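You operate a simulated robot arm through the tools that you are given. There is no shell and no other tool.

The job below is to be done with a simulated two-armed robot. You get a single attempt, and the scene is never put back.

## Task
Close up the cupboard bench: hinged lid, both catches, swing arm, drawer.
Fine: lid down, catches locked, swing arm and drawer shut.

The check looks at the end state, three seconds after you hand in, the way a careful person would. Anything else that was tipped, shoved, dropped, spilled or broken makes it a failure. A push-on lid holds only when it is set on centred and level and pressed home; a screw cap is set on level and turned clockwise until tight.

## Robot
Two 7-joint arms with fingered hands on one trunk that stands fixed in place. Base frame: the origin is at the foot of the trunk, x ahead of it, y to its left, z up. Readings come in m, rad, newtons and seconds.
The left shoulder is at [0.021, 0.269, 1.147], the right one opposite. Payload 5 kg a hand.
The tool frame of a hand sits at the grasp point between the pads (the TCP): z along the fingers, y along the line on which they close. The tips reach 0.042 m beyond it. The gripper opens to 0.208 m. The gripper's body begins 0.119 m behind the TCP. The gripper is a hand of 4 fingers: y runs from the thumb to the fingers, the wrist lies at [0, 0, -0.317] in the tool frame, and closing takes about 1.5 s.
Orientation is that of the tool frame in the base frame, as a unit quaternion [w, x, y, z]. With the fingers straight down and closing along the base's y, the tool's x points along the base's -x, its y along +y and its z along -z.

## Interface
- The arms move only by the tool move_arm. It takes "left_rows", "right_rows" or both (then of equal length, played together; a hand with none holds still); each is a list of rows, each a list of 6 numbers: the turn, a rotation vector about the base's x, y, z in rad, then the shift along the base's x, y, z in m. In form: [[ax, ay, az, x, y, z], ...]. A call has 1 to 20 rows; each row shifts and turns the commanded pose from where the row before left it. "left_hand" and "right_hand" are, for a hand that has rows, the gripper command, from -1 (shut) to 1 (fully open), values between in proportion, set as the call begins (left out, the last holds). Each row takes 0.2 s and may step no farther than 0.05 m and 0.15 rad from the row before; otherwise, or with a gripper value out of range, the whole call is refused. Where a pose cannot be reached the arm comes as near as it can. A force on the tool above 60 N (or 10 N above the force at the start of the call, whichever is more), or a blocked arm, ends the call early, and 0.2 s more pass. The fingers move at their own pace (about 0.153 m/s each) and stop on an object; they squeeze with about 23 N. The grip force told is the motor's: it shows also when the fingers shut on nothing. Time passes only in rows, and 0.2 s behind the last, so rows that do not move let the fingers close. The reply holds the time, the measured pose of the TCP, the force on the tool along the base axes, the opening and the grip force, in the units named above and with some noise, with the torque about the TCP (base axes, N m) and any sound that the robot's microphone picked up.
- Cameras (640 x 400 px; columns grow to the right, rows downward): "scene" is now at [0.1284, 0.0763, 1.443]; the picture's right is [0.78, -0.63, 0.00], its down [-0.23, -0.29, -0.93] and it looks along [0.59, 0.72, -0.37] (base axes); focal length 282 px, centre (320, 200). "left" rides on the left gripper at [-0.093, 0.002, -0.146] in its tool frame; the picture's right is [-0.02, -1.00, 0.00], its down [0.84, -0.01, -0.54] and it looks along [0.54, -0.01, 0.84] (tool axes); focal length 280 px, centre (320, 200). "right" rides on the right gripper at [0.093, 0.001, -0.146] in its tool frame; the picture's right is [-0.01, 1.00, 0.00], its down [-0.84, -0.01, -0.54] and it looks along [-0.54, -0.01, 0.84] (tool axes); focal length 280 px, centre (320, 200). There is no depth. A picture from a camera that has moved, and an enlarged one, comes with that camera's place and axes in the base frame and with its lens. The place of the scene camera against the robot may be out by one fixed shift of up to 0.012 m in any direction.
- capture(camera): a new picture of that camera. It takes no simulated time.
- slide_trunk(by): slides the trunk up (or, below 0, down) by that many m; the arms and the scene camera ride with it, the base frame stays. It gives what a move gives, with no picture.
- move_fingers(finger1, finger2, finger3, thumb_bend, hand): sets how far each is bent, from 0 (flat) to 1 (curled in); at 0.3 the hand is open as for a grip, at 0.7 the pads meet at the TCP. One left out holds its place. A second passes; each finger stops where it meets its share of the squeeze, and holds until it gets a number again. A gripper value or a shape takes the hand back. It gives what a move gives, with no picture; readings hold the bend of each and the force on the fingers (four entries, about 0 where the hand has none), thumb and palm.
- preshape(shape, hand): the hand has 4 fingers and takes this shape, open, in about a second: jaw (thumb against the fingers, like two jaws); tri (thumb and two fingers); tip (a fingertip pinch); poke (one finger out to press); point (the index stretched); flat (the hand flat); cup (the hand cupped); fist (a fist). The gripper value then closes the fingers along that shape, each until it touches; the sizes above hold for jaw. It gives what a move gives, with no picture.
- turn_head(pan, tilt): turns the head with the scene camera to pan (to the left, within 1.396 rad either way) and tilt (down, from -0.506 to 1.204), counted from straight ahead of the robot. It gives what a move gives.
- inspect(camera, box): a new picture of the part [left, top, right, bottom] of that camera's present view, enlarged. It takes no simulated time.
- job_done(): hands the job in; it is judged then, once.

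Places have to be worked out from the pictures, the camera data and where the tool is seen. Open the grippers and draw the arms clear of the work before you hand the job in, unless the task says otherwise.

The tools are called after ">>>" as a command line: name --argument value ..., lists and objects as JSON in quotes. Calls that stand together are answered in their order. move_arm: Moves the arms, as the interface text tells. Its arguments: {"type":"object","properties":{"left_rows":{"type":"array","items":{"type":"array","items":{"type":"number"}}},"left_hand":{"type":"number"},"right_rows":{"type":"array","items":{"type":"array","items":{"type":"number"}}},"right_hand":{"type":"number"}},"required":[]} The other tools are called the same way: slide_trunk (by) slides the trunk up or down; preshape (shape, hand) gives the hand a shape; move_fingers (finger1, finger2, finger3, thumb_bend, hand) moves the fingers one by one; turn_head (pan, tilt) turns the head that bears the scene camera; capture (camera) takes a picture; inspect (camera, box) takes an enlarged picture of a part of a camera's view; job_done () hands the job in.

At the start:

```text
clock: 0.0
left_tcp_pos: [0.1709, 0.4346, 1.3309]
left_tcp_rot: [0.0, -0.345, 0.939, 0.0]
left_ft_force: [-0.3, 0.5, 0.4]
left_torque: [0.0, 0.02, -0.01]
left_gripper_width: 0.2078
left_grasp_force: 0.0
left_shape: jaw
left_bend: [0.3, 0.3, 0.3, 0.3]
left_finger forces: [0.0, 0.0, 0.1, 0.0, 0.0, 0.1]
right_tcp_pos: [0.5498, 0.1568, 1.2514]
right_tcp_rot: [0.0, -0.344, 0.939, 0.0]
right_ft_force: [-0.4, -0.6, -0.3]
right_torque: [0.03, -0.01, 0.03]
right_gripper_width: 0.2078
right_grasp_force: 0.0
right_shape: jaw
right_bend: [0.3, 0.3, 0.3, 0.3]
right_finger forces: [0.0, 0.0, 0.1, 0.0, 0.1, 0.0]
trunk travel left (down, up): [-0.525, 0.096]
head pan, tilt: [0.887, 0.38]
```

scene: 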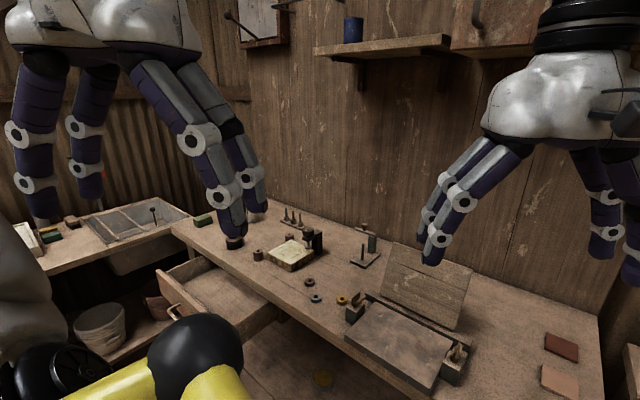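
right: 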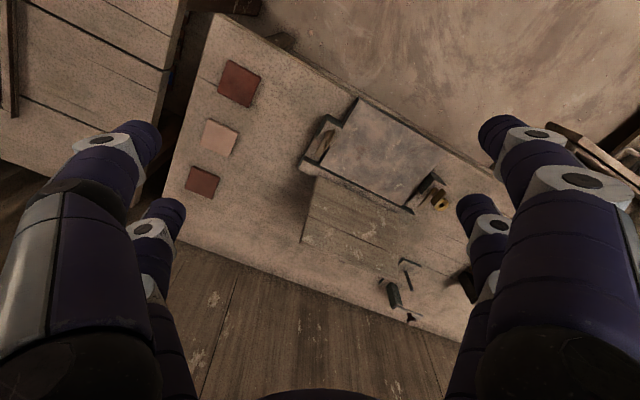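
left: 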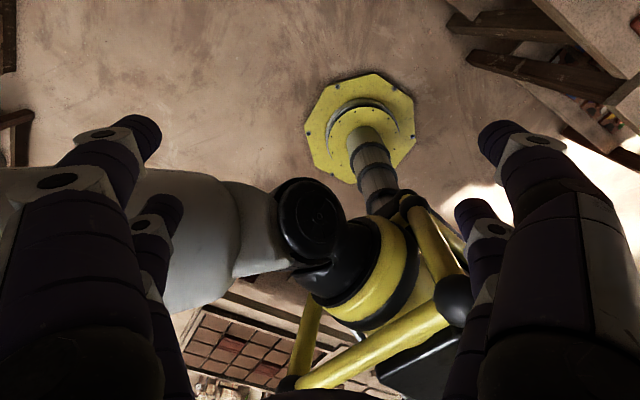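

The first pictures show a bench with a drawer pulled out, a hinged lid standing up with two catches, and small items. I take enlarged views to learn the mechanism.

>>> inspect --camera "scene" --box '[320, 220, 500, 400]'

>>> inspect --camera "scene" --box '[140, 200, 340, 360]'

>>> inspect --camera "right" --box '[280, 80, 480, 330]'

```text
2.22 times, centred on (410, 310) of scene
camera zoom: at [0.1284, 0.0763, 1.443], right [0.78, -0.63, 0.0], down [-0.23, -0.29, -0.93], along [0.59, 0.72, -0.37], focal length 626 px, centre (120, -44)
```

zoom: 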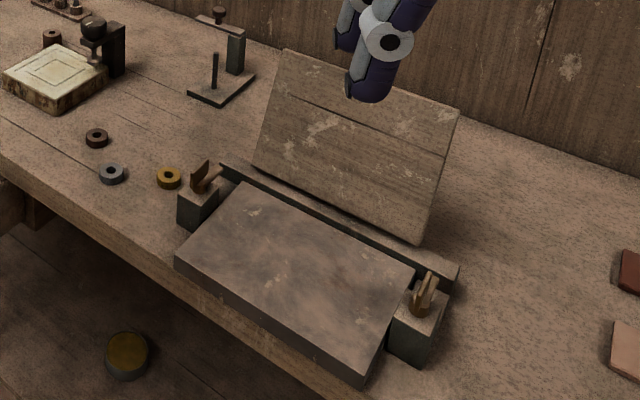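

```text
2.50 times, centred on (240, 280) of scene
camera zoom: at [0.1284, 0.0763, 1.443], right [0.78, -0.63, 0.0], down [-0.23, -0.29, -0.93], along [0.59, 0.72, -0.37], focal length 705 px, centre (520, 0)
```

zoom: 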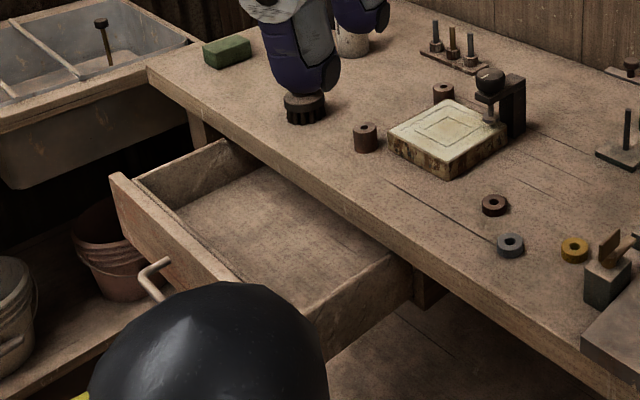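

```text
1.60 times, centred on (380, 205) of right
camera zoom: at [0.477, 0.0979, 1.3964], right [-0.64, 0.77, 0.0], down [0.65, 0.54, 0.54], along [0.42, 0.34, -0.84], focal length 449 px, centre (224, 192)
```

zoom: 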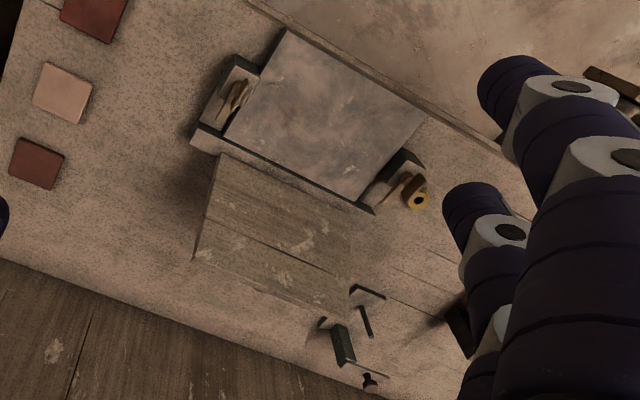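

The lid box is around x 0.49–0.66, y 0.22–0.42, with its top near z 0.93. I look closer at the swing arm candidates and the surroundings.

>>> inspect --camera "scene" --box '[330, 215, 400, 275]'

>>> inspect --camera "scene" --box '[240, 200, 340, 280]'

>>> inspect --camera "scene" --box '[340, 270, 480, 400]'

>>> inspect --camera "right" --box '[360, 240, 450, 330]'

```text
6.67 times, centred on (365, 245) of scene
camera zoom: at [0.1284, 0.0763, 1.443], right [0.78, -0.63, 0.0], down [-0.23, -0.29, -0.93], along [0.59, 0.72, -0.37], focal length 1879 px, centre (20, -100)
```

zoom: 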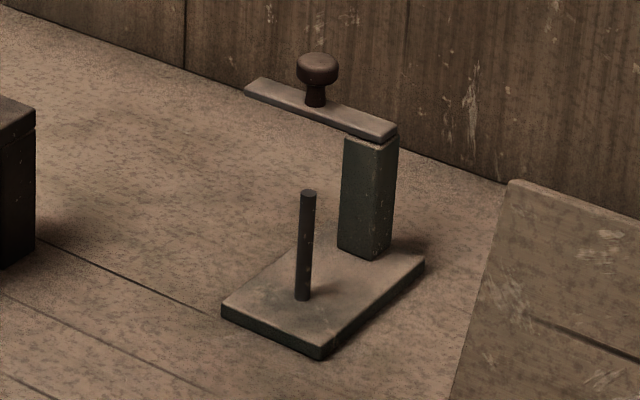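

```text
5.00 times, centred on (290, 240) of scene
camera zoom: at [0.1284, 0.0763, 1.443], right [0.78, -0.63, 0.0], down [-0.23, -0.29, -0.93], along [0.59, 0.72, -0.37], focal length 1410 px, centre (470, 0)
```

zoom: 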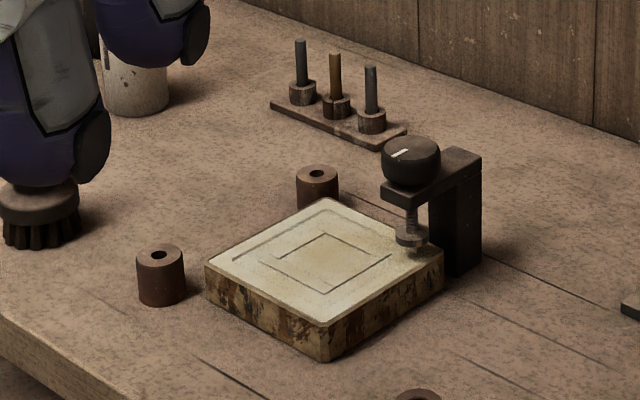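

```text
3.08 times, centred on (410, 335) of scene
camera zoom: at [0.1284, 0.0763, 1.443], right [0.78, -0.63, 0.0], down [-0.23, -0.29, -0.93], along [0.59, 0.72, -0.37], focal length 867 px, centre (43, -215)
```

zoom: 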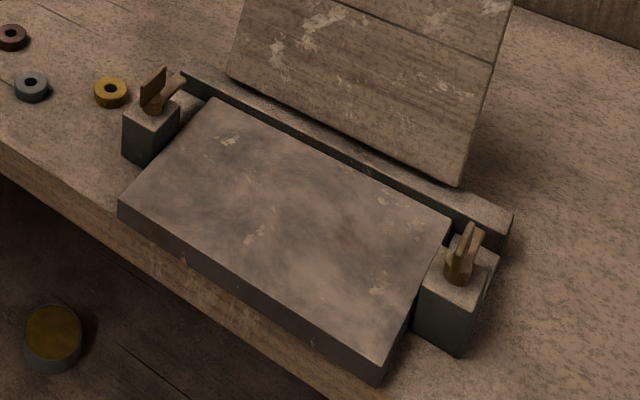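

```text
4.44 times, centred on (405, 285) of right
camera zoom: at [0.477, 0.0979, 1.3964], right [-0.64, 0.77, 0.0], down [0.65, 0.54, 0.54], along [0.42, 0.34, -0.84], focal length 1246 px, centre (-58, -178)
```

zoom: 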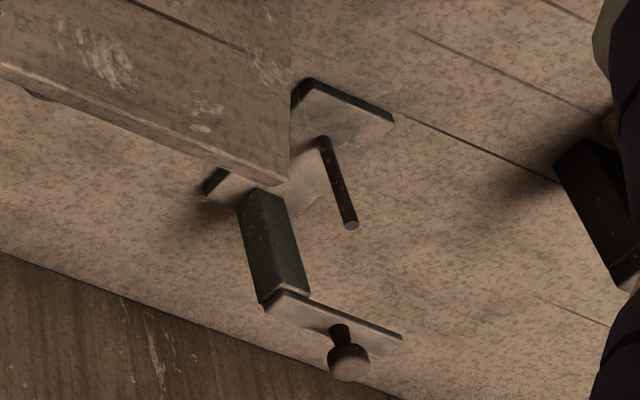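

The swing arm is the bar with the knob on the post, standing away from its stop pin. The catches are the brass levers on the two end blocks. I bring the right hand round square to the bench, in front of the lid, so its camera gets a close view.

>>> move_arm --right_rows '[[0, 0, -0.1, -0.024, 0.0266, -0.01], [0, 0, -0.1, -0.024, 0.0266, -0.01], [0, 0, -0.1, -0.024, 0.0266, -0.02], [0, 0, -0.1, -0.024, 0.0266, -0.027], [0, 0, -0.1, -0.024, 0.0266, -0.03], [0, 0, 0, 0, 0, 0]]'

>>> capture --camera "right"

>>> turn_head --pan 1.2 --tilt 0.6

>>> capture --camera "scene"

```text
clock: 1.6
left_tcp_pos: [0.1712, 0.4335, 1.3319]
left_tcp_rot: [0.0, -0.344, 0.939, 0.0]
left_ft_force: [0.4, -0.7, 0.5]
left_torque: [0.1, 0.08, 0.04]
left_gripper_width: 0.2081
left_grasp_force: 0.0
left_shape: jaw
left_bend: [0.3, 0.3, 0.3, 0.3]
left_finger forces: [0.1, 0.0, 0.0, 0.0, 0.0, 0.1]
right_tcp_pos: [0.4504, 0.2767, 1.1675]
right_tcp_rot: [-0.001, -0.083, 0.996, 0.013]
right_ft_force: [1.1, -1.5, -1.2]
right_torque: [0.15, 0.09, 0.0]
right_gripper_width: 0.2081
right_grasp_force: 0.0
right_shape: jaw
right_bend: [0.3, 0.3, 0.3, 0.3]
right_finger forces: [0.0, 0.0, 0.1, 0.0, 0.1, 0.1]
trunk travel left (down, up): [-0.525, 0.096]
head pan, tilt: [0.887, 0.38]
stopped in row 6 (right hand): the arm was blocked; the commanded pose is now the measured one
```

```text
taken
camera right: at [0.3587, 0.2575, 1.3131], right [-0.15, 0.99, 0.03], down [0.83, 0.11, 0.54], along [0.53, 0.11, -0.84], focal length 280 px, centre (320, 200)
```

right: 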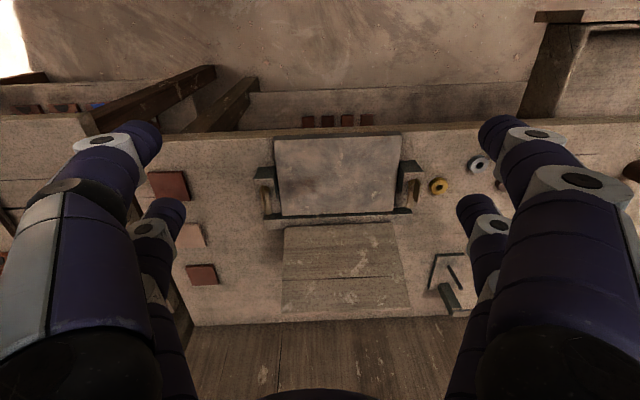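

```text
clock: 2.4
left_tcp_pos: [0.1704, 0.4348, 1.3318]
left_tcp_rot: [0.0, -0.345, 0.939, 0.0]
left_ft_force: [1.0, 0.1, -0.5]
left_torque: [0.08, 0.0, -0.01]
left_gripper_width: 0.2078
left_grasp_force: 0.1
left_shape: jaw
left_bend: [0.3, 0.3, 0.3, 0.3]
left_finger forces: [0.0, 0.0, 0.1, 0.1, 0.1, 0.0]
right_tcp_pos: [0.4493, 0.2772, 1.1673]
right_tcp_rot: [0.0, -0.085, 0.996, 0.013]
right_ft_force: [0.3, 0.2, -1.1]
right_torque: [0.04, 0.03, 0.02]
right_gripper_width: 0.2078
right_grasp_force: 0.0
right_shape: jaw
right_bend: [0.3, 0.3, 0.3, 0.3]
right_finger forces: [0.0, 0.0, 0.0, 0.1, 0.0, 0.0]
trunk travel left (down, up): [-0.525, 0.096]
head pan, tilt: [1.201, 0.6]
```

```text
taken
camera scene: at [0.102, 0.0865, 1.4231], right [0.93, -0.36, 0.0], down [-0.2, -0.53, -0.83], along [0.3, 0.77, -0.56], focal length 282 px, centre (320, 200)
```

scene: 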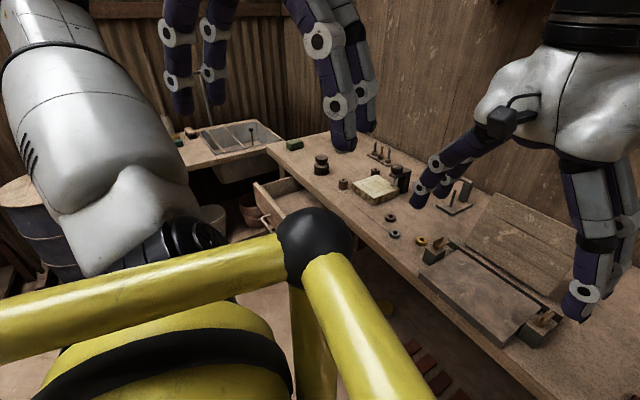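

The right camera now looks square onto the lid box. I enlarge the two catches and the swing arm.

>>> inspect --camera "right" --box '[385, 140, 475, 230]'

>>> inspect --camera "right" --box '[235, 150, 325, 240]'

>>> inspect --camera "right" --box '[240, 120, 480, 330]'

>>> inspect --camera "scene" --box '[400, 180, 600, 360]'

>>> inspect --camera "scene" --box '[230, 120, 410, 260]'

```text
4.44 times, centred on (430, 185) of right
camera zoom: at [0.3577, 0.2583, 1.313], right [-0.15, 0.99, 0.03], down [0.83, 0.12, 0.54], along [0.53, 0.11, -0.84], focal length 1246 px, centre (-169, 267)
```

zoom: 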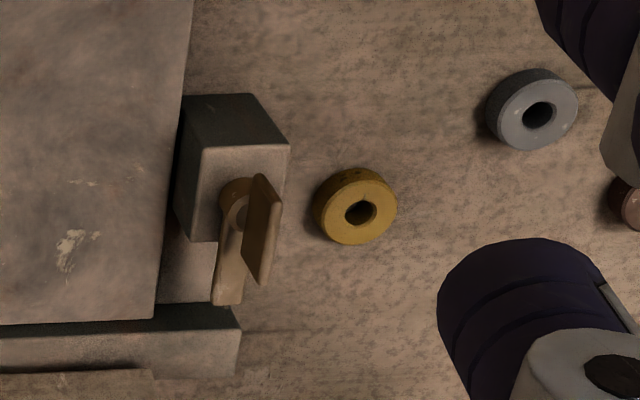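

```text
4.44 times, centred on (280, 195) of right
camera zoom: at [0.3577, 0.2583, 1.313], right [-0.15, 0.99, 0.03], down [0.83, 0.12, 0.54], along [0.53, 0.11, -0.84], focal length 1246 px, centre (498, 222)
```

zoom: 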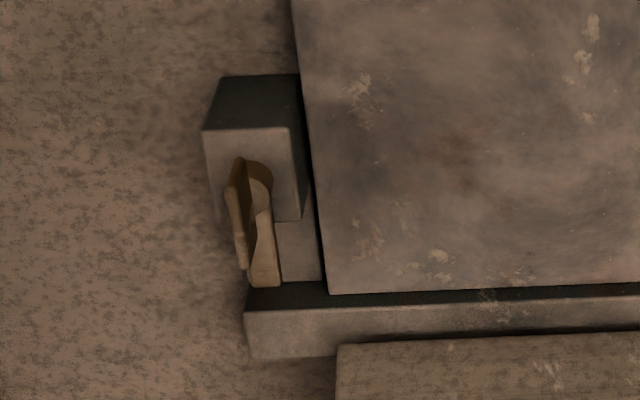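

```text
1.90 times, centred on (360, 225) of right
camera zoom: at [0.3577, 0.2583, 1.313], right [-0.15, 0.99, 0.03], down [0.83, 0.12, 0.54], along [0.53, 0.11, -0.84], focal length 534 px, centre (244, 152)
```

zoom: 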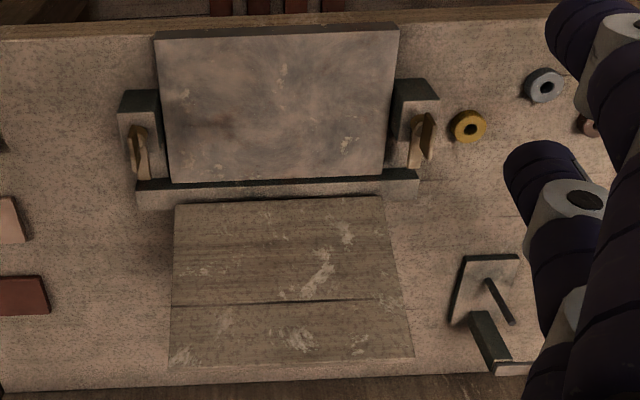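

```text
2.22 times, centred on (500, 270) of scene
camera zoom: at [0.102, 0.0865, 1.4231], right [0.93, -0.36, 0.0], down [-0.2, -0.53, -0.83], along [0.3, 0.77, -0.56], focal length 626 px, centre (-80, 44)
```

zoom: 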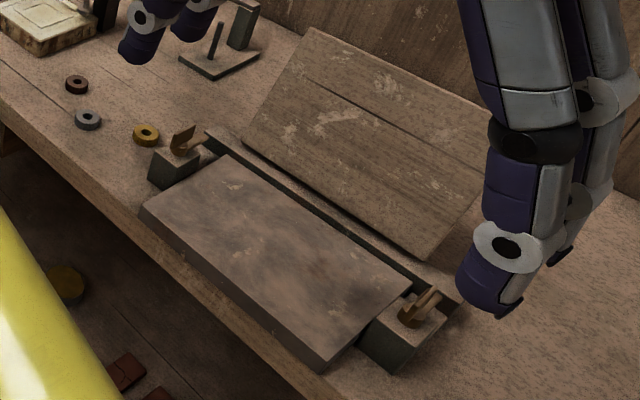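

```text
2.86 times, centred on (320, 190) of scene
camera zoom: at [0.102, 0.0865, 1.4231], right [0.93, -0.36, 0.0], down [-0.2, -0.53, -0.83], along [0.3, 0.77, -0.56], focal length 805 px, centre (320, 229)
```

zoom: 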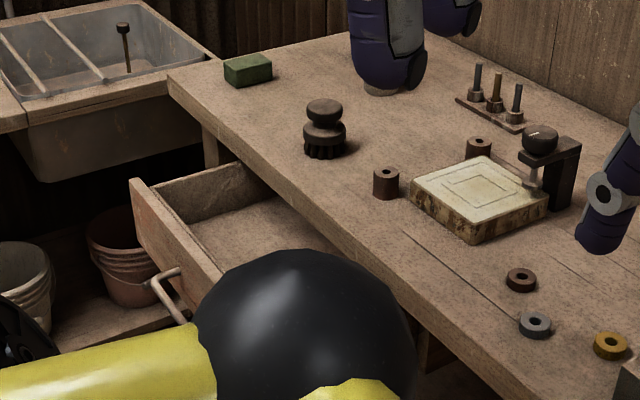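

Both catches are turn-catches: a boss on the block, a bar pointing back toward the hinge, and a fin above the pivot. The left pivot is near (0.57, 0.467) and the right near (0.612, 0.219). The lid leans about 20° past vertical, with its tip near z 1.04. The left arm can reach everything, so I draw the right arm away first.

>>> move_arm --right_rows '[[0, 0, 0.04, 0, -0.03, 0.02], [0, 0, 0.04, 0, -0.045, 0.01], [0, 0, 0.04, 0, -0.045, 0.01], [0, 0, 0.04, 0, -0.045, 0.01], [0, 0, 0.04, 0, -0.045, 0.01], [0, 0, 0.04, 0, -0.045, 0.01], [0, 0, 0.04, 0, -0.045, 0.01], [0, 0, 0.04, 0, -0.045, 0.01], [0, 0, 0.04, 0, -0.045, 0.01], [0, 0, 0.04, -0.01, -0.045, 0.01], [0, 0, 0.04, -0.01, -0.045, 0], [0, 0, 0.04, -0.01, -0.045, 0]]'

>>> turn_head --pan 0.75 --tilt 0.6

>>> capture --camera "scene"

```text
clock: 5.0
left_tcp_pos: [0.1708, 0.4328, 1.3314]
left_tcp_rot: [0.0, -0.344, 0.939, 0.0]
left_ft_force: [-1.3, -1.9, 0.7]
left_torque: [0.13, -0.06, 0.02]
left_gripper_width: 0.2078
left_grasp_force: 0.2
left_shape: jaw
left_bend: [0.3, 0.3, 0.3, 0.3]
left_finger forces: [0.0, 0.0, 0.0, 0.0, 0.0, 0.0]
right_tcp_pos: [0.418, -0.2497, 1.2762]
right_tcp_rot: [-0.004, -0.32, 0.947, 0.012]
right_ft_force: [0.6, -1.1, 1.6]
right_torque: [0.16, 0.01, 0.0]
right_gripper_width: 0.2079
right_grasp_force: 0.1
right_shape: jaw
right_bend: [0.3, 0.3, 0.3, 0.3]
right_finger forces: [0.1, 0.0, 0.0, 0.1, 0.0, 0.0]
trunk travel left (down, up): [-0.525, 0.096]
head pan, tilt: [1.201, 0.6]
```

```text
clock: 5.9
left_tcp_pos: [0.1711, 0.4354, 1.3318]
left_tcp_rot: [0.0, -0.345, 0.939, 0.0]
left_ft_force: [-0.1, 0.1, 0.6]
left_torque: [-0.01, 0.02, 0.02]
left_gripper_width: 0.208
left_grasp_force: 0.0
left_shape: jaw
left_bend: [0.3, 0.3, 0.3, 0.3]
left_finger forces: [0.0, 0.0, 0.0, 0.1, 0.1, 0.0]
right_tcp_pos: [0.4186, -0.2479, 1.275]
right_tcp_rot: [-0.003, -0.321, 0.947, 0.011]
right_ft_force: [-0.2, 0.8, -0.1]
right_torque: [-0.04, 0.04, 0.03]
right_gripper_width: 0.2076
right_grasp_force: 0.0
right_shape: jaw
right_bend: [0.3, 0.3, 0.3, 0.3]
right_finger forces: [0.1, 0.0, 0.0, 0.1, 0.0, 0.1]
trunk travel left (down, up): [-0.525, 0.096]
head pan, tilt: [0.75, 0.6]
```

```text
taken
camera scene: at [0.1346, 0.065, 1.423], right [0.68, -0.73, 0.0], down [-0.41, -0.39, -0.82], along [0.6, 0.56, -0.57], focal length 282 px, centre (320, 200)
```

scene: 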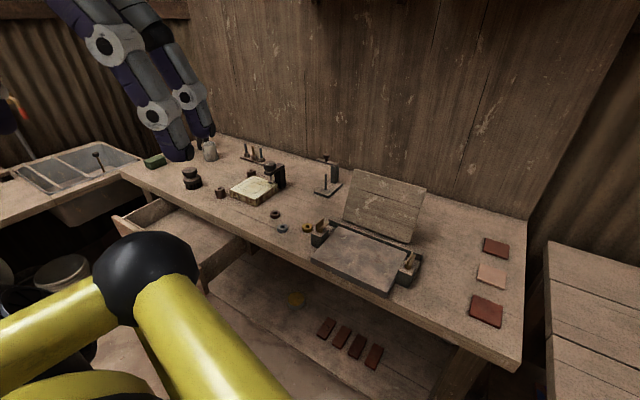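

The bench is now clear in view. I bring the left hand over the lid area while yawing it about +61°, so its fingers will close across the lid (front to back).

>>> move_arm --left_rows '[[0, 0, 0.089, 0.045, -0.005, 0], [0, 0, 0.089, 0.045, -0.005, 0], [0, 0, 0.089, 0.045, -0.005, 0], [0, 0, 0.089, 0.045, -0.005, 0], [0, 0, 0.089, 0.045, -0.005, 0], [0, 0, 0.089, 0.045, -0.005, 0], [0, 0, 0.089, 0.045, -0.005, 0], [0, 0, 0.089, 0.045, -0.005, 0], [0, 0, 0.089, 0.045, -0.005, 0], [0, 0, 0.089, 0.045, -0.005, 0], [0, 0, 0.089, 0.045, -0.005, 0], [0, 0, 0.089, 0.04, -0.005, 0]]'

>>> capture --camera "left"

>>> capture --camera "scene"

```text
clock: 8.4
left_tcp_pos: [0.6668, 0.3793, 1.3326]
left_tcp_rot: [0.001, 0.751, -0.66, -0.002]
left_ft_force: [-26.3, 7.8, -7.7]
left_torque: [-1.9, -4.33, 0.04]
left_gripper_width: 0.2079
left_grasp_force: 0.0
left_shape: jaw
left_bend: [0.3, 0.3, 0.3, 0.3]
left_finger forces: [0.0, 0.0, 0.1, 0.0, 0.1, 16.9]
right_tcp_pos: [0.417, -0.2486, 1.2761]
right_tcp_rot: [-0.003, -0.32, 0.947, 0.012]
right_ft_force: [1.1, -1.7, -0.4]
right_torque: [0.22, 0.19, 0.01]
right_gripper_width: 0.2079
right_grasp_force: 0.0
right_shape: jaw
right_bend: [0.3, 0.3, 0.3, 0.3]
right_finger forces: [0.0, 0.0, 0.1, 0.0, 0.0, 0.1]
trunk travel left (down, up): [-0.525, 0.096]
head pan, tilt: [0.75, 0.6]
stopped in row 12 (left hand): the force on the tool passed its limit at 336 N (the readings are from after the stop); the commanded pose is now the measured one
```

```text
taken
camera left: at [0.654, 0.4715, 1.4801], right [0.99, 0.14, -0.01], down [0.12, -0.84, 0.54], along [0.07, -0.53, -0.84], focal length 280 px, centre (320, 200)
```

left: 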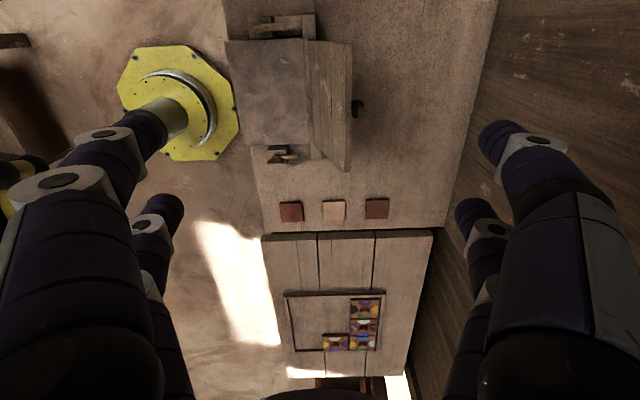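

```text
taken
camera scene: at [0.1325, 0.0645, 1.4232], right [0.68, -0.73, 0.0], down [-0.41, -0.39, -0.83], along [0.6, 0.56, -0.56], focal length 282 px, centre (320, 200)
```

scene: 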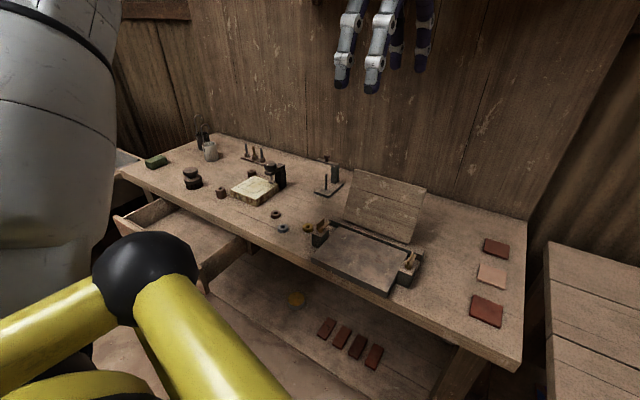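

The left hand's palm struck something at the last step, probably the wall shelf or cabinet above the bench. I back off along −x and look up to check what it was.

>>> move_arm --left_rows '[[0, 0, 0, -0.03, 0, 0], [0, 0, 0, -0.04, 0, 0], [0, 0, 0, -0.04, 0, 0]]'

>>> turn_head --pan 0.75 --tilt 0.0

>>> capture --camera "scene"

```text
clock: 9.2
left_tcp_pos: [0.5565, 0.3785, 1.3352]
left_tcp_rot: [0.0, 0.75, -0.661, -0.001]
left_ft_force: [-2.2, 0.8, 0.3]
left_torque: [0.06, -0.23, 0.02]
left_gripper_width: 0.2081
left_grasp_force: 0.0
left_shape: jaw
left_bend: [0.3, 0.3, 0.3, 0.3]
left_finger forces: [0.0, 0.1, 0.0, 0.0, 0.0, 0.0]
right_tcp_pos: [0.4167, -0.2485, 1.2758]
right_tcp_rot: [-0.002, -0.32, 0.947, 0.012]
right_ft_force: [-1.3, -0.1, 1.6]
right_torque: [0.03, -0.27, -0.07]
right_gripper_width: 0.2079
right_grasp_force: 0.0
right_shape: jaw
right_bend: [0.3, 0.3, 0.3, 0.3]
right_finger forces: [0.0, 0.1, 0.0, 0.0, 0.0, 0.0]
trunk travel left (down, up): [-0.525, 0.096]
head pan, tilt: [0.75, 0.6]
```

```text
clock: 10.2
left_tcp_pos: [0.5595, 0.3798, 1.3331]
left_tcp_rot: [0.002, 0.75, -0.661, -0.002]
left_ft_force: [0.1, 0.0, -0.1]
left_torque: [-0.03, 0.09, 0.01]
left_gripper_width: 0.208
left_grasp_force: 0.1
left_shape: jaw
left_bend: [0.3, 0.3, 0.3, 0.3]
left_finger forces: [0.1, 0.1, 0.1, 0.1, 0.0, 0.2]
right_tcp_pos: [0.4197, -0.249, 1.2752]
right_tcp_rot: [-0.004, -0.319, 0.948, 0.012]
right_ft_force: [1.2, 0.2, -0.2]
right_torque: [0.01, 0.06, 0.0]
right_gripper_width: 0.2079
right_grasp_force: 0.0
right_shape: jaw
right_bend: [0.3, 0.3, 0.3, 0.3]
right_finger forces: [0.0, 0.0, 0.0, 0.1, 0.1, 0.0]
trunk travel left (down, up): [-0.525, 0.096]
head pan, tilt: [0.75, 0.0]
```

```text
taken
camera scene: at [0.1364, 0.0659, 1.4781], right [0.68, -0.73, 0.0], down [0.0, 0.0, -1.0], along [0.73, 0.68, 0.0], focal length 282 px, centre (320, 200)
```

scene: 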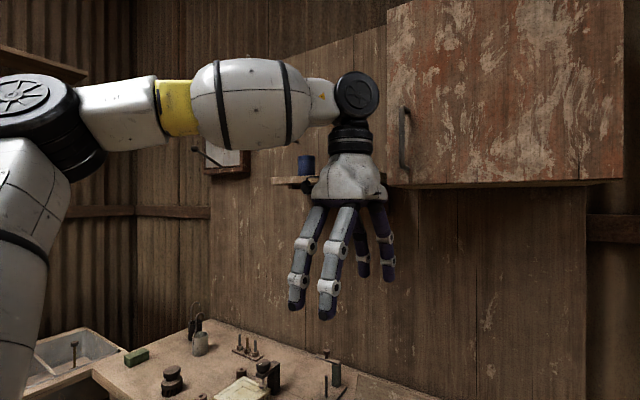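

The hand touched the wall cabinet's front, above the bench. The blue can on the shelf still stands; I check the shelf area enlarged.

>>> inspect --camera "scene" --box '[200, 120, 420, 220]'

```text
2.91 times, centred on (310, 170) of scene
camera zoom: at [0.1364, 0.0659, 1.4781], right [0.68, -0.73, 0.0], down [0.0, 0.0, -1.0], along [0.73, 0.68, 0.0], focal length 820 px, centre (349, 287)
```

zoom: 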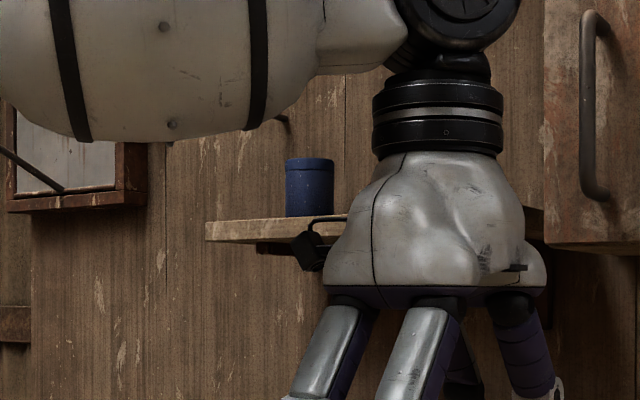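

The cabinet bottom is at about z 1.51 with its front at x ≈ 0.77, so near the lid I must keep the hand low and pitched back. I lower the left hand, pitch it about 25° and half-close the fingers for straddling the lid edge.

>>> move_arm --left_rows '[[0.014, -0.071, 0.011, 0.005, -0.003, -0.03], [0.014, -0.071, 0.011, 0.005, -0.003, -0.035], [0.014, -0.071, 0.011, 0.005, -0.003, -0.035], [0.014, -0.071, 0.011, 0.005, -0.003, -0.035], [0.014, -0.071, 0.011, 0.005, -0.003, -0.035], [0.014, -0.071, 0.011, 0.005, -0.003, -0.035], [0, 0, 0, 0, 0, 0]]' --left_hand 0

>>> turn_head --pan 0.65 --tilt 0.5

>>> capture --camera "scene"

>>> capture --camera "left"

```text
clock: 11.8
left_tcp_pos: [0.5894, 0.3597, 1.128]
left_tcp_rot: [-0.169, 0.755, -0.62, 0.128]
left_ft_force: [1.3, -0.4, -0.7]
left_torque: [0.04, -0.04, -0.02]
left_gripper_width: 0.1041
left_grasp_force: 0.1
left_shape: jaw
left_bend: [0.73, 0.73, 0.73, 0.7]
left_finger forces: [0.1, 0.0, 0.1, 0.1, 0.1, 0.0]
right_tcp_pos: [0.419, -0.2486, 1.2754]
right_tcp_rot: [-0.003, -0.319, 0.948, 0.011]
right_ft_force: [-0.8, -0.6, 0.5]
right_torque: [0.01, -0.08, 0.0]
right_gripper_width: 0.208
right_grasp_force: 0.1
right_shape: jaw
right_bend: [0.3, 0.3, 0.3, 0.3]
right_finger forces: [0.0, 0.1, 0.0, 0.1, 0.1, 0.0]
trunk travel left (down, up): [-0.525, 0.096]
head pan, tilt: [0.75, 0.0]
```

```text
clock: 12.7
left_tcp_pos: [0.5866, 0.3608, 1.1267]
left_tcp_rot: [-0.17, 0.754, -0.621, 0.129]
left_ft_force: [0.3, 0.9, 0.5]
left_torque: [0.0, 0.04, -0.03]
left_gripper_width: 0.1044
left_grasp_force: 0.1
left_shape: jaw
left_bend: [0.73, 0.73, 0.73, 0.7]
left_finger forces: [0.1, 0.0, 0.0, 0.1, 0.1, 0.0]
right_tcp_pos: [0.419, -0.248, 1.2762]
right_tcp_rot: [-0.003, -0.32, 0.947, 0.012]
right_ft_force: [-0.9, -0.1, -1.2]
right_torque: [0.0, 0.05, 0.0]
right_gripper_width: 0.2079
right_grasp_force: 0.0
right_shape: jaw
right_bend: [0.3, 0.3, 0.3, 0.3]
right_finger forces: [0.0, 0.0, 0.0, 0.1, 0.1, 0.0]
trunk travel left (down, up): [-0.525, 0.096]
head pan, tilt: [0.649, 0.499]
```

```text
taken
camera scene: at [0.1424, 0.0595, 1.4322], right [0.6, -0.8, 0.0], down [-0.38, -0.29, -0.88], along [0.7, 0.53, -0.48], focal length 282 px, centre (320, 200)
```

scene: 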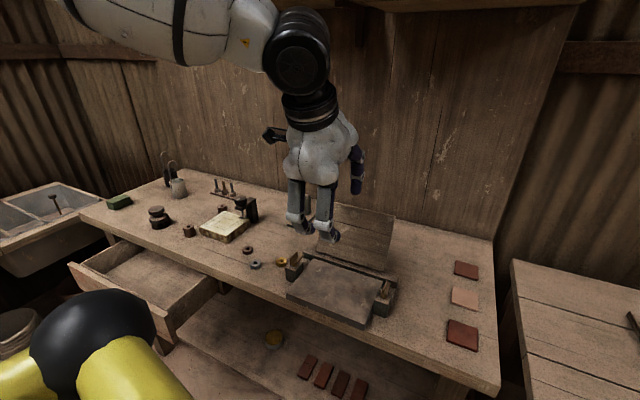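

```text
taken
camera left: at [0.5104, 0.4381, 1.2617], right [0.89, 0.19, 0.42], down [-0.04, -0.88, 0.48], along [0.45, -0.45, -0.77], focal length 280 px, centre (320, 200)
```

left: 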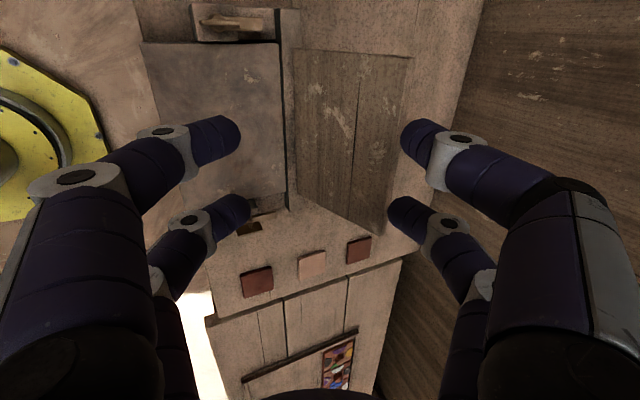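

The lid's top edge is seen at about (0.713, 0.36, 1.048) at its middle, matching the earlier estimate. I move the hand forward so the fingers straddle the edge, then lower it.

>>> move_arm --left_rows '[[0, 0, 0, 0.042, 0.001, -0.005], [0, 0, 0, 0.042, 0.001, -0.005], [0, 0, 0, 0.042, 0.001, -0.005], [0, 0, 0, 0.0, 0.0, -0.03], [0, 0, 0, 0, 0, -0.03], [0, 0, 0, 0, 0, 0]]'

>>> capture --camera "scene"

>>> capture --camera "left"

```text
clock: 14.1
left_tcp_pos: [0.7152, 0.3642, 1.0529]
left_tcp_rot: [-0.169, 0.755, -0.621, 0.129]
left_ft_force: [-0.4, 0.5, 0.5]
left_torque: [-0.03, 0.0, 0.01]
left_gripper_width: 0.1041
left_grasp_force: 0.0
left_shape: jaw
left_bend: [0.73, 0.73, 0.73, 0.7]
left_finger forces: [0.0, 0.2, 0.0, 0.0, 0.1, 0.0]
right_tcp_pos: [0.4177, -0.2469, 1.2779]
right_tcp_rot: [-0.003, -0.319, 0.948, 0.012]
right_ft_force: [-1.2, 0.4, 0.8]
right_torque: [-0.03, -0.08, 0.02]
right_gripper_width: 0.2081
right_grasp_force: 0.1
right_shape: jaw
right_bend: [0.3, 0.3, 0.3, 0.3]
right_finger forces: [0.1, 0.0, 0.0, 0.0, 0.0, 0.0]
trunk travel left (down, up): [-0.525, 0.096]
head pan, tilt: [0.649, 0.499]
```

```text
taken
camera scene: at [0.1417, 0.0593, 1.4324], right [0.6, -0.8, 0.0], down [-0.38, -0.29, -0.88], along [0.7, 0.53, -0.48], focal length 282 px, centre (320, 200)
```

scene: 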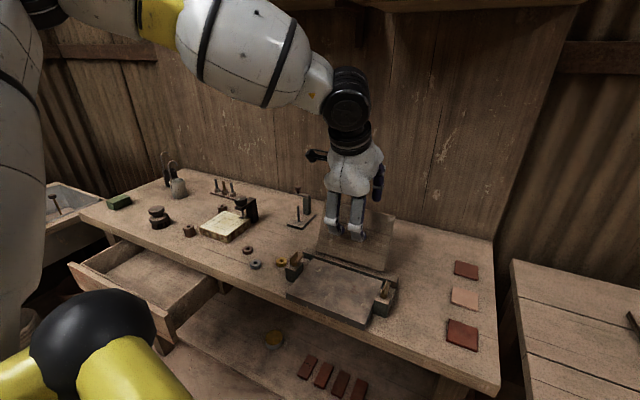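

```text
taken
camera left: at [0.6362, 0.4409, 1.1869], right [0.89, 0.19, 0.42], down [-0.04, -0.88, 0.48], along [0.45, -0.45, -0.77], focal length 280 px, centre (320, 200)
```

left: 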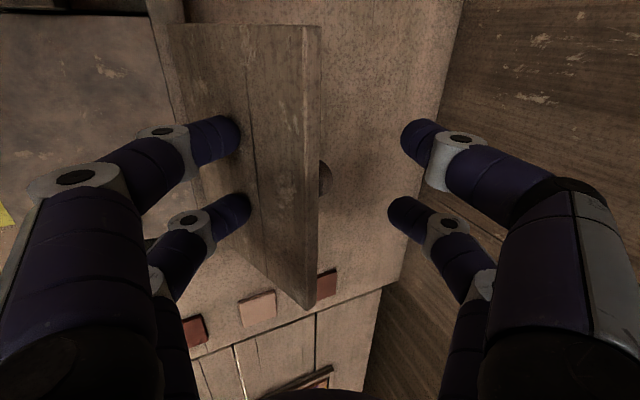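

The lid edge sits between the finger pairs, and a knob shows on the lid's back face. I lower slightly and pull toward the robot until the lid is near vertical.

>>> move_arm --left_rows '[[0, 0, 0, 0, 0, -0.015], [0, 0, 0, -0.0295, -0.0057, 0], [0, 0, 0, -0.0295, -0.0057, 0], [0, 0, 0, -0.0295, -0.0057, 0], [0, 0, 0, 0, 0, 0]]'

>>> capture --camera "left"

>>> inspect --camera "scene" --box '[260, 140, 440, 340]'

```text
clock: 15.3
left_tcp_pos: [0.6259, 0.3462, 1.0354]
left_tcp_rot: [-0.169, 0.755, -0.621, 0.128]
left_ft_force: [0.4, -0.9, 1.2]
left_torque: [-0.02, 0.02, -0.07]
left_gripper_width: 0.1045
left_grasp_force: 0.1
left_shape: jaw
left_bend: [0.73, 0.73, 0.73, 0.7]
left_finger forces: [0.0, 0.0, 1.2, 0.0, 0.3, 0.0]
right_tcp_pos: [0.4193, -0.2485, 1.2744]
right_tcp_rot: [-0.004, -0.319, 0.948, 0.013]
right_ft_force: [0.7, -0.1, -0.2]
right_torque: [-0.03, 0.11, 0.0]
right_gripper_width: 0.208
right_grasp_force: 0.1
right_shape: jaw
right_bend: [0.3, 0.3, 0.3, 0.3]
right_finger forces: [0.0, 0.0, 0.0, 0.0, 0.0, 0.1]
trunk travel left (down, up): [-0.525, 0.096]
head pan, tilt: [0.649, 0.499]
```

```text
taken
camera left: at [0.5489, 0.4239, 1.1696], right [0.89, 0.19, 0.42], down [-0.04, -0.88, 0.48], along [0.45, -0.45, -0.77], focal length 280 px, centre (320, 200)
```

left: 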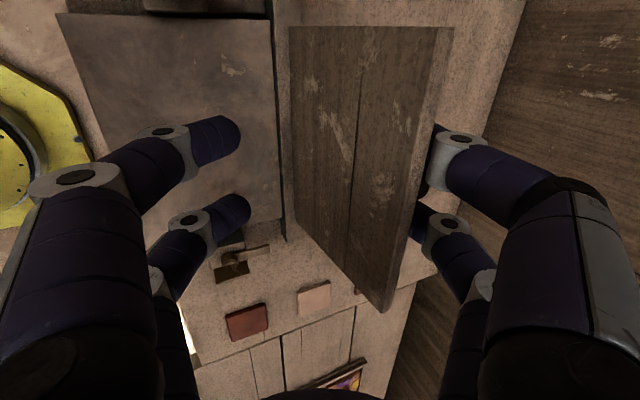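

```text
2.00 times, centred on (350, 240) of scene
camera zoom: at [0.1431, 0.0595, 1.432], right [0.6, -0.8, 0.0], down [-0.38, -0.29, -0.88], along [0.7, 0.53, -0.48], focal length 564 px, centre (260, 120)
```

zoom: 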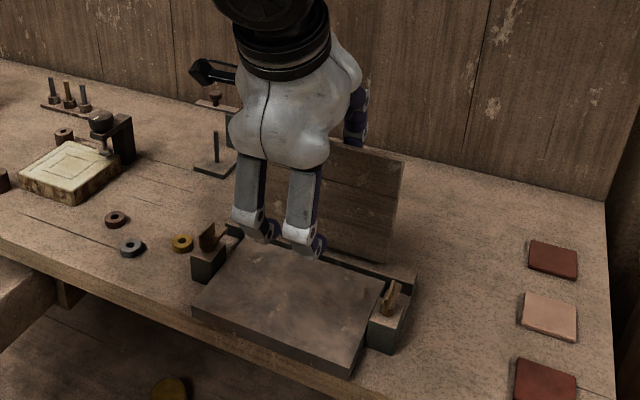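

The lid is near vertical and touches the back fingers lightly. I narrow the gap to about 6 cm so the lid is held loosely from both sides.

>>> move_arm --left_rows '[[0, 0, 0, 0, 0, 0], [0, 0, 0, 0, 0, 0.005], [0, 0, 0, 0, 0, 0]]' --left_hand -0.42

>>> capture --camera "left"

```text
clock: 16.1
left_tcp_pos: [0.6262, 0.3469, 1.0414]
left_tcp_rot: [-0.169, 0.755, -0.621, 0.129]
left_ft_force: [-5.3, -1.3, 4.4]
left_torque: [-0.05, 0.45, -0.23]
left_gripper_width: 0.0379
left_grasp_force: 23.3
left_shape: jaw
left_bend: [0.7, 0.7, 0.75, 0.72]
left_finger forces: [14.2, 17.5, 13.0, 0.0, 14.3, 0.1]
right_tcp_pos: [0.4183, -0.2487, 1.2768]
right_tcp_rot: [-0.003, -0.32, 0.947, 0.012]
right_ft_force: [0.3, 0.4, 1.3]
right_torque: [-0.03, -0.03, 0.0]
right_gripper_width: 0.208
right_grasp_force: 0.1
right_shape: jaw
right_bend: [0.3, 0.3, 0.3, 0.3]
right_finger forces: [0.0, 0.1, 0.1, 0.1, 0.0, 0.0]
trunk travel left (down, up): [-0.525, 0.096]
head pan, tilt: [0.649, 0.499]
```

```text
taken
camera left: at [0.5477, 0.4237, 1.1763], right [0.89, 0.19, 0.42], down [-0.04, -0.88, 0.48], along [0.45, -0.45, -0.77], focal length 280 px, centre (320, 200)
```

left: 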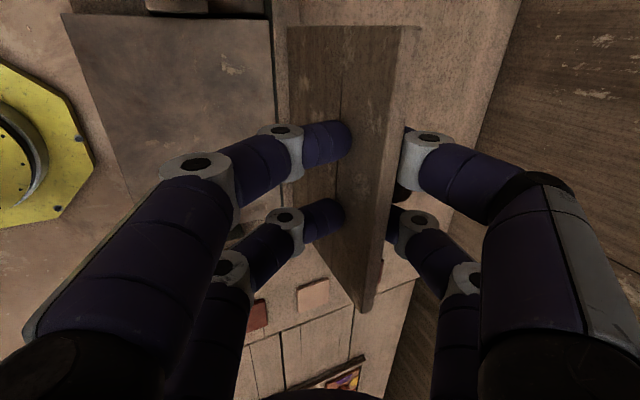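

The fingers have actually gripped the lid (0.038 m, 23 N), tighter than wanted. I loosen a little before lowering.

>>> move_arm --left_rows '[[0, 0, 0, 0, 0, 0], [0, 0, 0, 0, 0, 0]]' --left_hand -0.3

>>> capture --camera "left"

```text
clock: 16.7
left_tcp_pos: [0.6271, 0.3454, 1.0417]
left_tcp_rot: [-0.17, 0.755, -0.621, 0.129]
left_ft_force: [-0.2, -1.5, 0.5]
left_torque: [-0.02, 0.1, -0.09]
left_gripper_width: 0.0721
left_grasp_force: 0.1
left_shape: jaw
left_bend: [0.73, 0.73, 0.74, 0.7]
left_finger forces: [0.0, 0.0, 1.7, 0.0, 0.3, 0.1]
right_tcp_pos: [0.4192, -0.2488, 1.2755]
right_tcp_rot: [-0.004, -0.32, 0.947, 0.012]
right_ft_force: [-0.9, -0.4, -1.2]
right_torque: [0.01, 0.0, -0.03]
right_gripper_width: 0.2077
right_grasp_force: 0.1
right_shape: jaw
right_bend: [0.3, 0.3, 0.3, 0.3]
right_finger forces: [0.0, 0.0, 0.0, 0.1, 0.0, 0.0]
trunk travel left (down, up): [-0.525, 0.096]
head pan, tilt: [0.649, 0.499]
```

```text
taken
camera left: at [0.5484, 0.4238, 1.1756], right [0.89, 0.19, 0.42], down [-0.04, -0.88, 0.48], along [0.45, -0.45, -0.77], focal length 280 px, centre (320, 200)
```

left: 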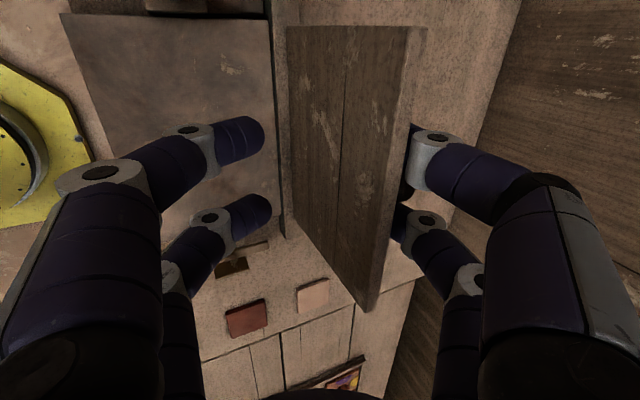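

The lid now rests on the back fingers. I pull on by about 3 cm to bring it past vertical.

>>> move_arm --left_rows '[[0, 0, 0, -0.0147, -0.0029, 0], [0, 0, 0, -0.0147, -0.0029, 0], [0, 0, 0, 0, 0, 0], [0, 0, 0, 0, 0, 0]]'

>>> capture --camera "left"

```text
clock: 17.7
left_tcp_pos: [0.5979, 0.3413, 1.0415]
left_tcp_rot: [-0.169, 0.754, -0.621, 0.129]
left_ft_force: [0.4, -0.1, -0.4]
left_torque: [0.0, 0.0, -0.07]
left_gripper_width: 0.0726
left_grasp_force: 0.0
left_shape: jaw
left_bend: [0.73, 0.73, 0.74, 0.7]
left_finger forces: [0.0, 0.0, 0.6, 0.0, 0.0, 0.1]
right_tcp_pos: [0.4192, -0.2484, 1.2761]
right_tcp_rot: [-0.004, -0.32, 0.947, 0.012]
right_ft_force: [1.4, -0.6, -0.2]
right_torque: [0.0, -0.03, 0.01]
right_gripper_width: 0.208
right_grasp_force: 0.1
right_shape: jaw
right_bend: [0.3, 0.3, 0.3, 0.3]
right_finger forces: [0.0, 0.0, 0.0, 0.0, 0.0, 0.0]
trunk travel left (down, up): [-0.525, 0.096]
head pan, tilt: [0.649, 0.499]
```

```text
taken
camera left: at [0.5189, 0.4181, 1.1756], right [0.89, 0.19, 0.42], down [-0.04, -0.88, 0.48], along [0.45, -0.45, -0.77], focal length 280 px, centre (320, 200)
```

left: 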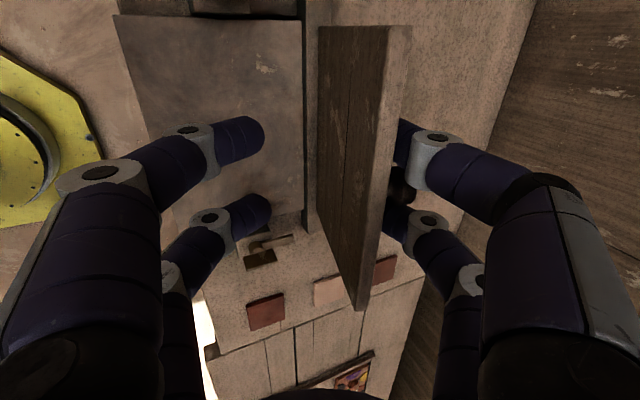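

The lid is about vertical now; I pull a further 3 cm and see whether it tips onto the front fingers.

>>> move_arm --left_rows '[[0, 0, 0, -0.0147, -0.0029, 0], [0, 0, 0, -0.0147, -0.0029, 0], [0, 0, 0, 0, 0, 0], [0, 0, 0, 0, 0, 0]]'

>>> capture --camera "left"

```text
clock: 18.7
left_tcp_pos: [0.5686, 0.3345, 1.0438]
left_tcp_rot: [-0.17, 0.754, -0.621, 0.129]
left_ft_force: [0.3, -3.2, 0.3]
left_torque: [0.0, 0.0, -0.15]
left_gripper_width: 0.0725
left_grasp_force: 0.1
left_shape: jaw
left_bend: [0.73, 0.73, 0.74, 0.7]
left_finger forces: [0.1, 0.1, 2.1, 0.1, 0.0, 0.1]
right_tcp_pos: [0.4186, -0.2484, 1.2759]
right_tcp_rot: [-0.004, -0.32, 0.947, 0.011]
right_ft_force: [0.0, 0.2, -0.4]
right_torque: [-0.02, -0.02, 0.01]
right_gripper_width: 0.2081
right_grasp_force: 0.0
right_shape: jaw
right_bend: [0.3, 0.3, 0.3, 0.3]
right_finger forces: [0.0, 0.1, 0.0, 0.0, 0.1, 0.0]
trunk travel left (down, up): [-0.525, 0.096]
head pan, tilt: [0.649, 0.499]
```

```text
taken
camera left: at [0.4896, 0.4126, 1.1768], right [0.89, 0.19, 0.42], down [-0.04, -0.88, 0.48], along [0.45, -0.45, -0.77], focal length 280 px, centre (320, 200)
```

left: 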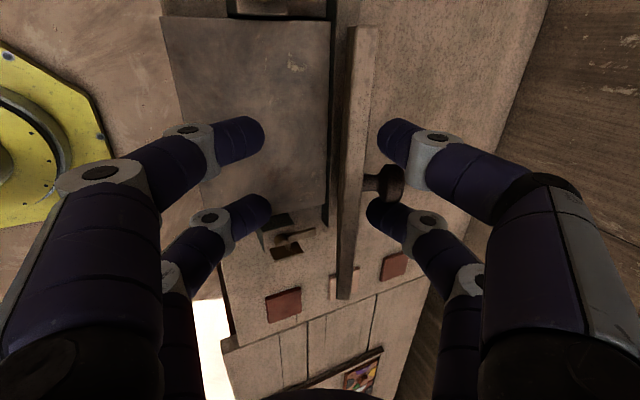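

The knob sits between the two back fingers, with one finger touching its side. I shift slightly to the right to free it and continue forward and down along the lid's arc.

>>> move_arm --left_rows '[[0, 0, 0, 0.001, -0.006, 0], [0, 0, 0, -0.0108, -0.0021, -0.012], [0, 0, 0, -0.0108, -0.0021, -0.012], [0, 0, 0, 0, 0, 0]]'

>>> capture --camera "left"

>>> inspect --camera "scene" --box '[260, 140, 440, 340]'

```text
clock: 19.7
left_tcp_pos: [0.546, 0.3239, 1.0185]
left_tcp_rot: [-0.17, 0.755, -0.62, 0.13]
left_ft_force: [-0.2, 0.2, -1.2]
left_torque: [0.04, 0.03, -0.04]
left_gripper_width: 0.0732
left_grasp_force: 0.0
left_shape: jaw
left_bend: [0.73, 0.73, 0.74, 0.7]
left_finger forces: [0.4, 0.7, 0.1, 0.1, 0.0, 0.0]
right_tcp_pos: [0.4178, -0.2484, 1.2743]
right_tcp_rot: [-0.003, -0.32, 0.947, 0.011]
right_ft_force: [0.0, 0.4, -0.2]
right_torque: [0.01, -0.02, 0.02]
right_gripper_width: 0.2079
right_grasp_force: 0.0
right_shape: jaw
right_bend: [0.3, 0.3, 0.3, 0.3]
right_finger forces: [0.0, 0.0, 0.0, 0.0, 0.0, 0.0]
trunk travel left (down, up): [-0.525, 0.096]
head pan, tilt: [0.649, 0.499]
```

```text
taken
camera left: at [0.4679, 0.4009, 1.1525], right [0.89, 0.19, 0.42], down [-0.04, -0.88, 0.48], along [0.45, -0.45, -0.77], focal length 280 px, centre (320, 200)
```

left: 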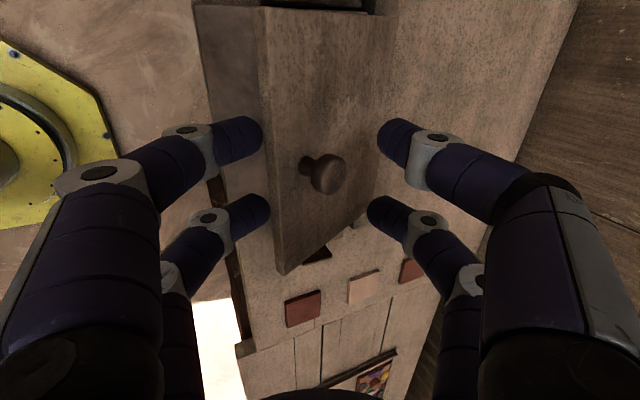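

```text
2.00 times, centred on (350, 240) of scene
camera zoom: at [0.1422, 0.0594, 1.4322], right [0.6, -0.8, 0.0], down [-0.38, -0.29, -0.88], along [0.7, 0.53, -0.48], focal length 564 px, centre (260, 120)
```

zoom: 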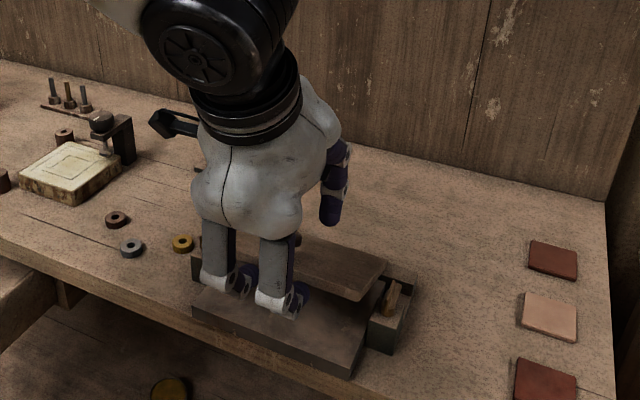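

The lid has tipped over and rests on the front fingers at roughly 30°. I lower it straight down 3 cm, then slide the fingers out toward the robot and rise.

>>> move_arm --left_rows '[[0, 0, 0, 0, 0, -0.01], [0, 0, 0, 0, 0, -0.01], [0, 0, 0, 0, 0, -0.01], [0, 0, 0, -0.0196, -0.0038, 0], [0, 0, 0, -0.0196, -0.0038, 0], [0, 0, 0, 0, 0, 0.02], [0, 0, 0, 0, 0, 0.04], [0, 0, 0, 0, 0, 0.04]]'

>>> capture --camera "left"

>>> inspect --camera "scene" --box '[260, 140, 440, 340]'

```text
clock: 21.5
left_tcp_pos: [0.5078, 0.3168, 1.0886]
left_tcp_rot: [-0.169, 0.755, -0.621, 0.128]
left_ft_force: [0.9, -0.2, 0.6]
left_torque: [0.01, -0.04, -0.01]
left_gripper_width: 0.0725
left_grasp_force: 0.0
left_shape: jaw
left_bend: [0.73, 0.73, 0.74, 0.7]
left_finger forces: [0.0, 0.1, 0.0, 0.1, 0.0, 0.1]
right_tcp_pos: [0.4185, -0.2478, 1.277]
right_tcp_rot: [-0.002, -0.32, 0.947, 0.012]
right_ft_force: [-0.5, -0.5, 0.6]
right_torque: [0.03, -0.06, -0.04]
right_gripper_width: 0.2078
right_grasp_force: 0.0
right_shape: jaw
right_bend: [0.3, 0.3, 0.3, 0.3]
right_finger forces: [0.0, 0.1, 0.0, 0.0, 0.0, 0.0]
trunk travel left (down, up): [-0.525, 0.096]
head pan, tilt: [0.649, 0.499]
```

```text
taken
camera left: at [0.4294, 0.3944, 1.2225], right [0.89, 0.19, 0.42], down [-0.04, -0.88, 0.48], along [0.45, -0.45, -0.77], focal length 280 px, centre (320, 200)
```

left: 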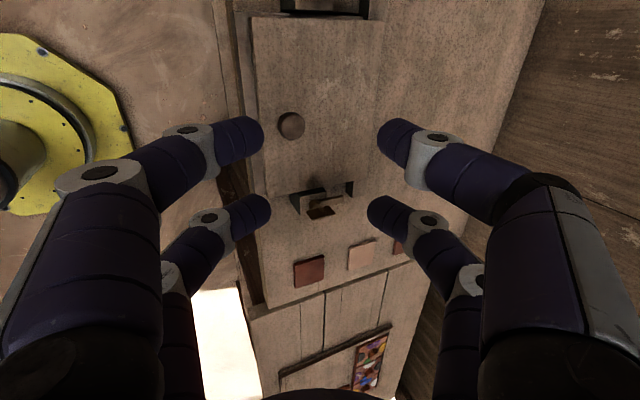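

```text
2.00 times, centred on (350, 240) of scene
camera zoom: at [0.1417, 0.0592, 1.4323], right [0.6, -0.8, 0.0], down [-0.38, -0.29, -0.88], along [0.7, 0.53, -0.48], focal length 564 px, centre (260, 120)
```

zoom: 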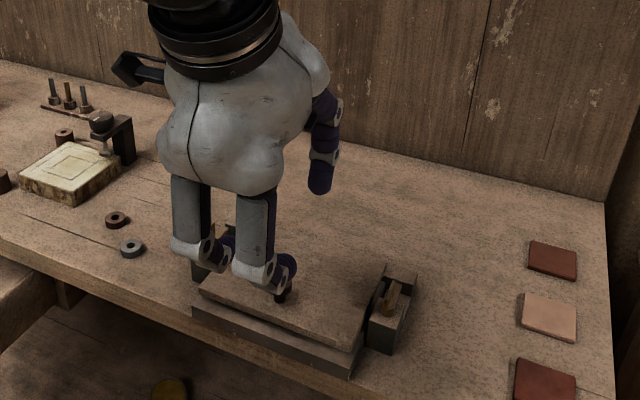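

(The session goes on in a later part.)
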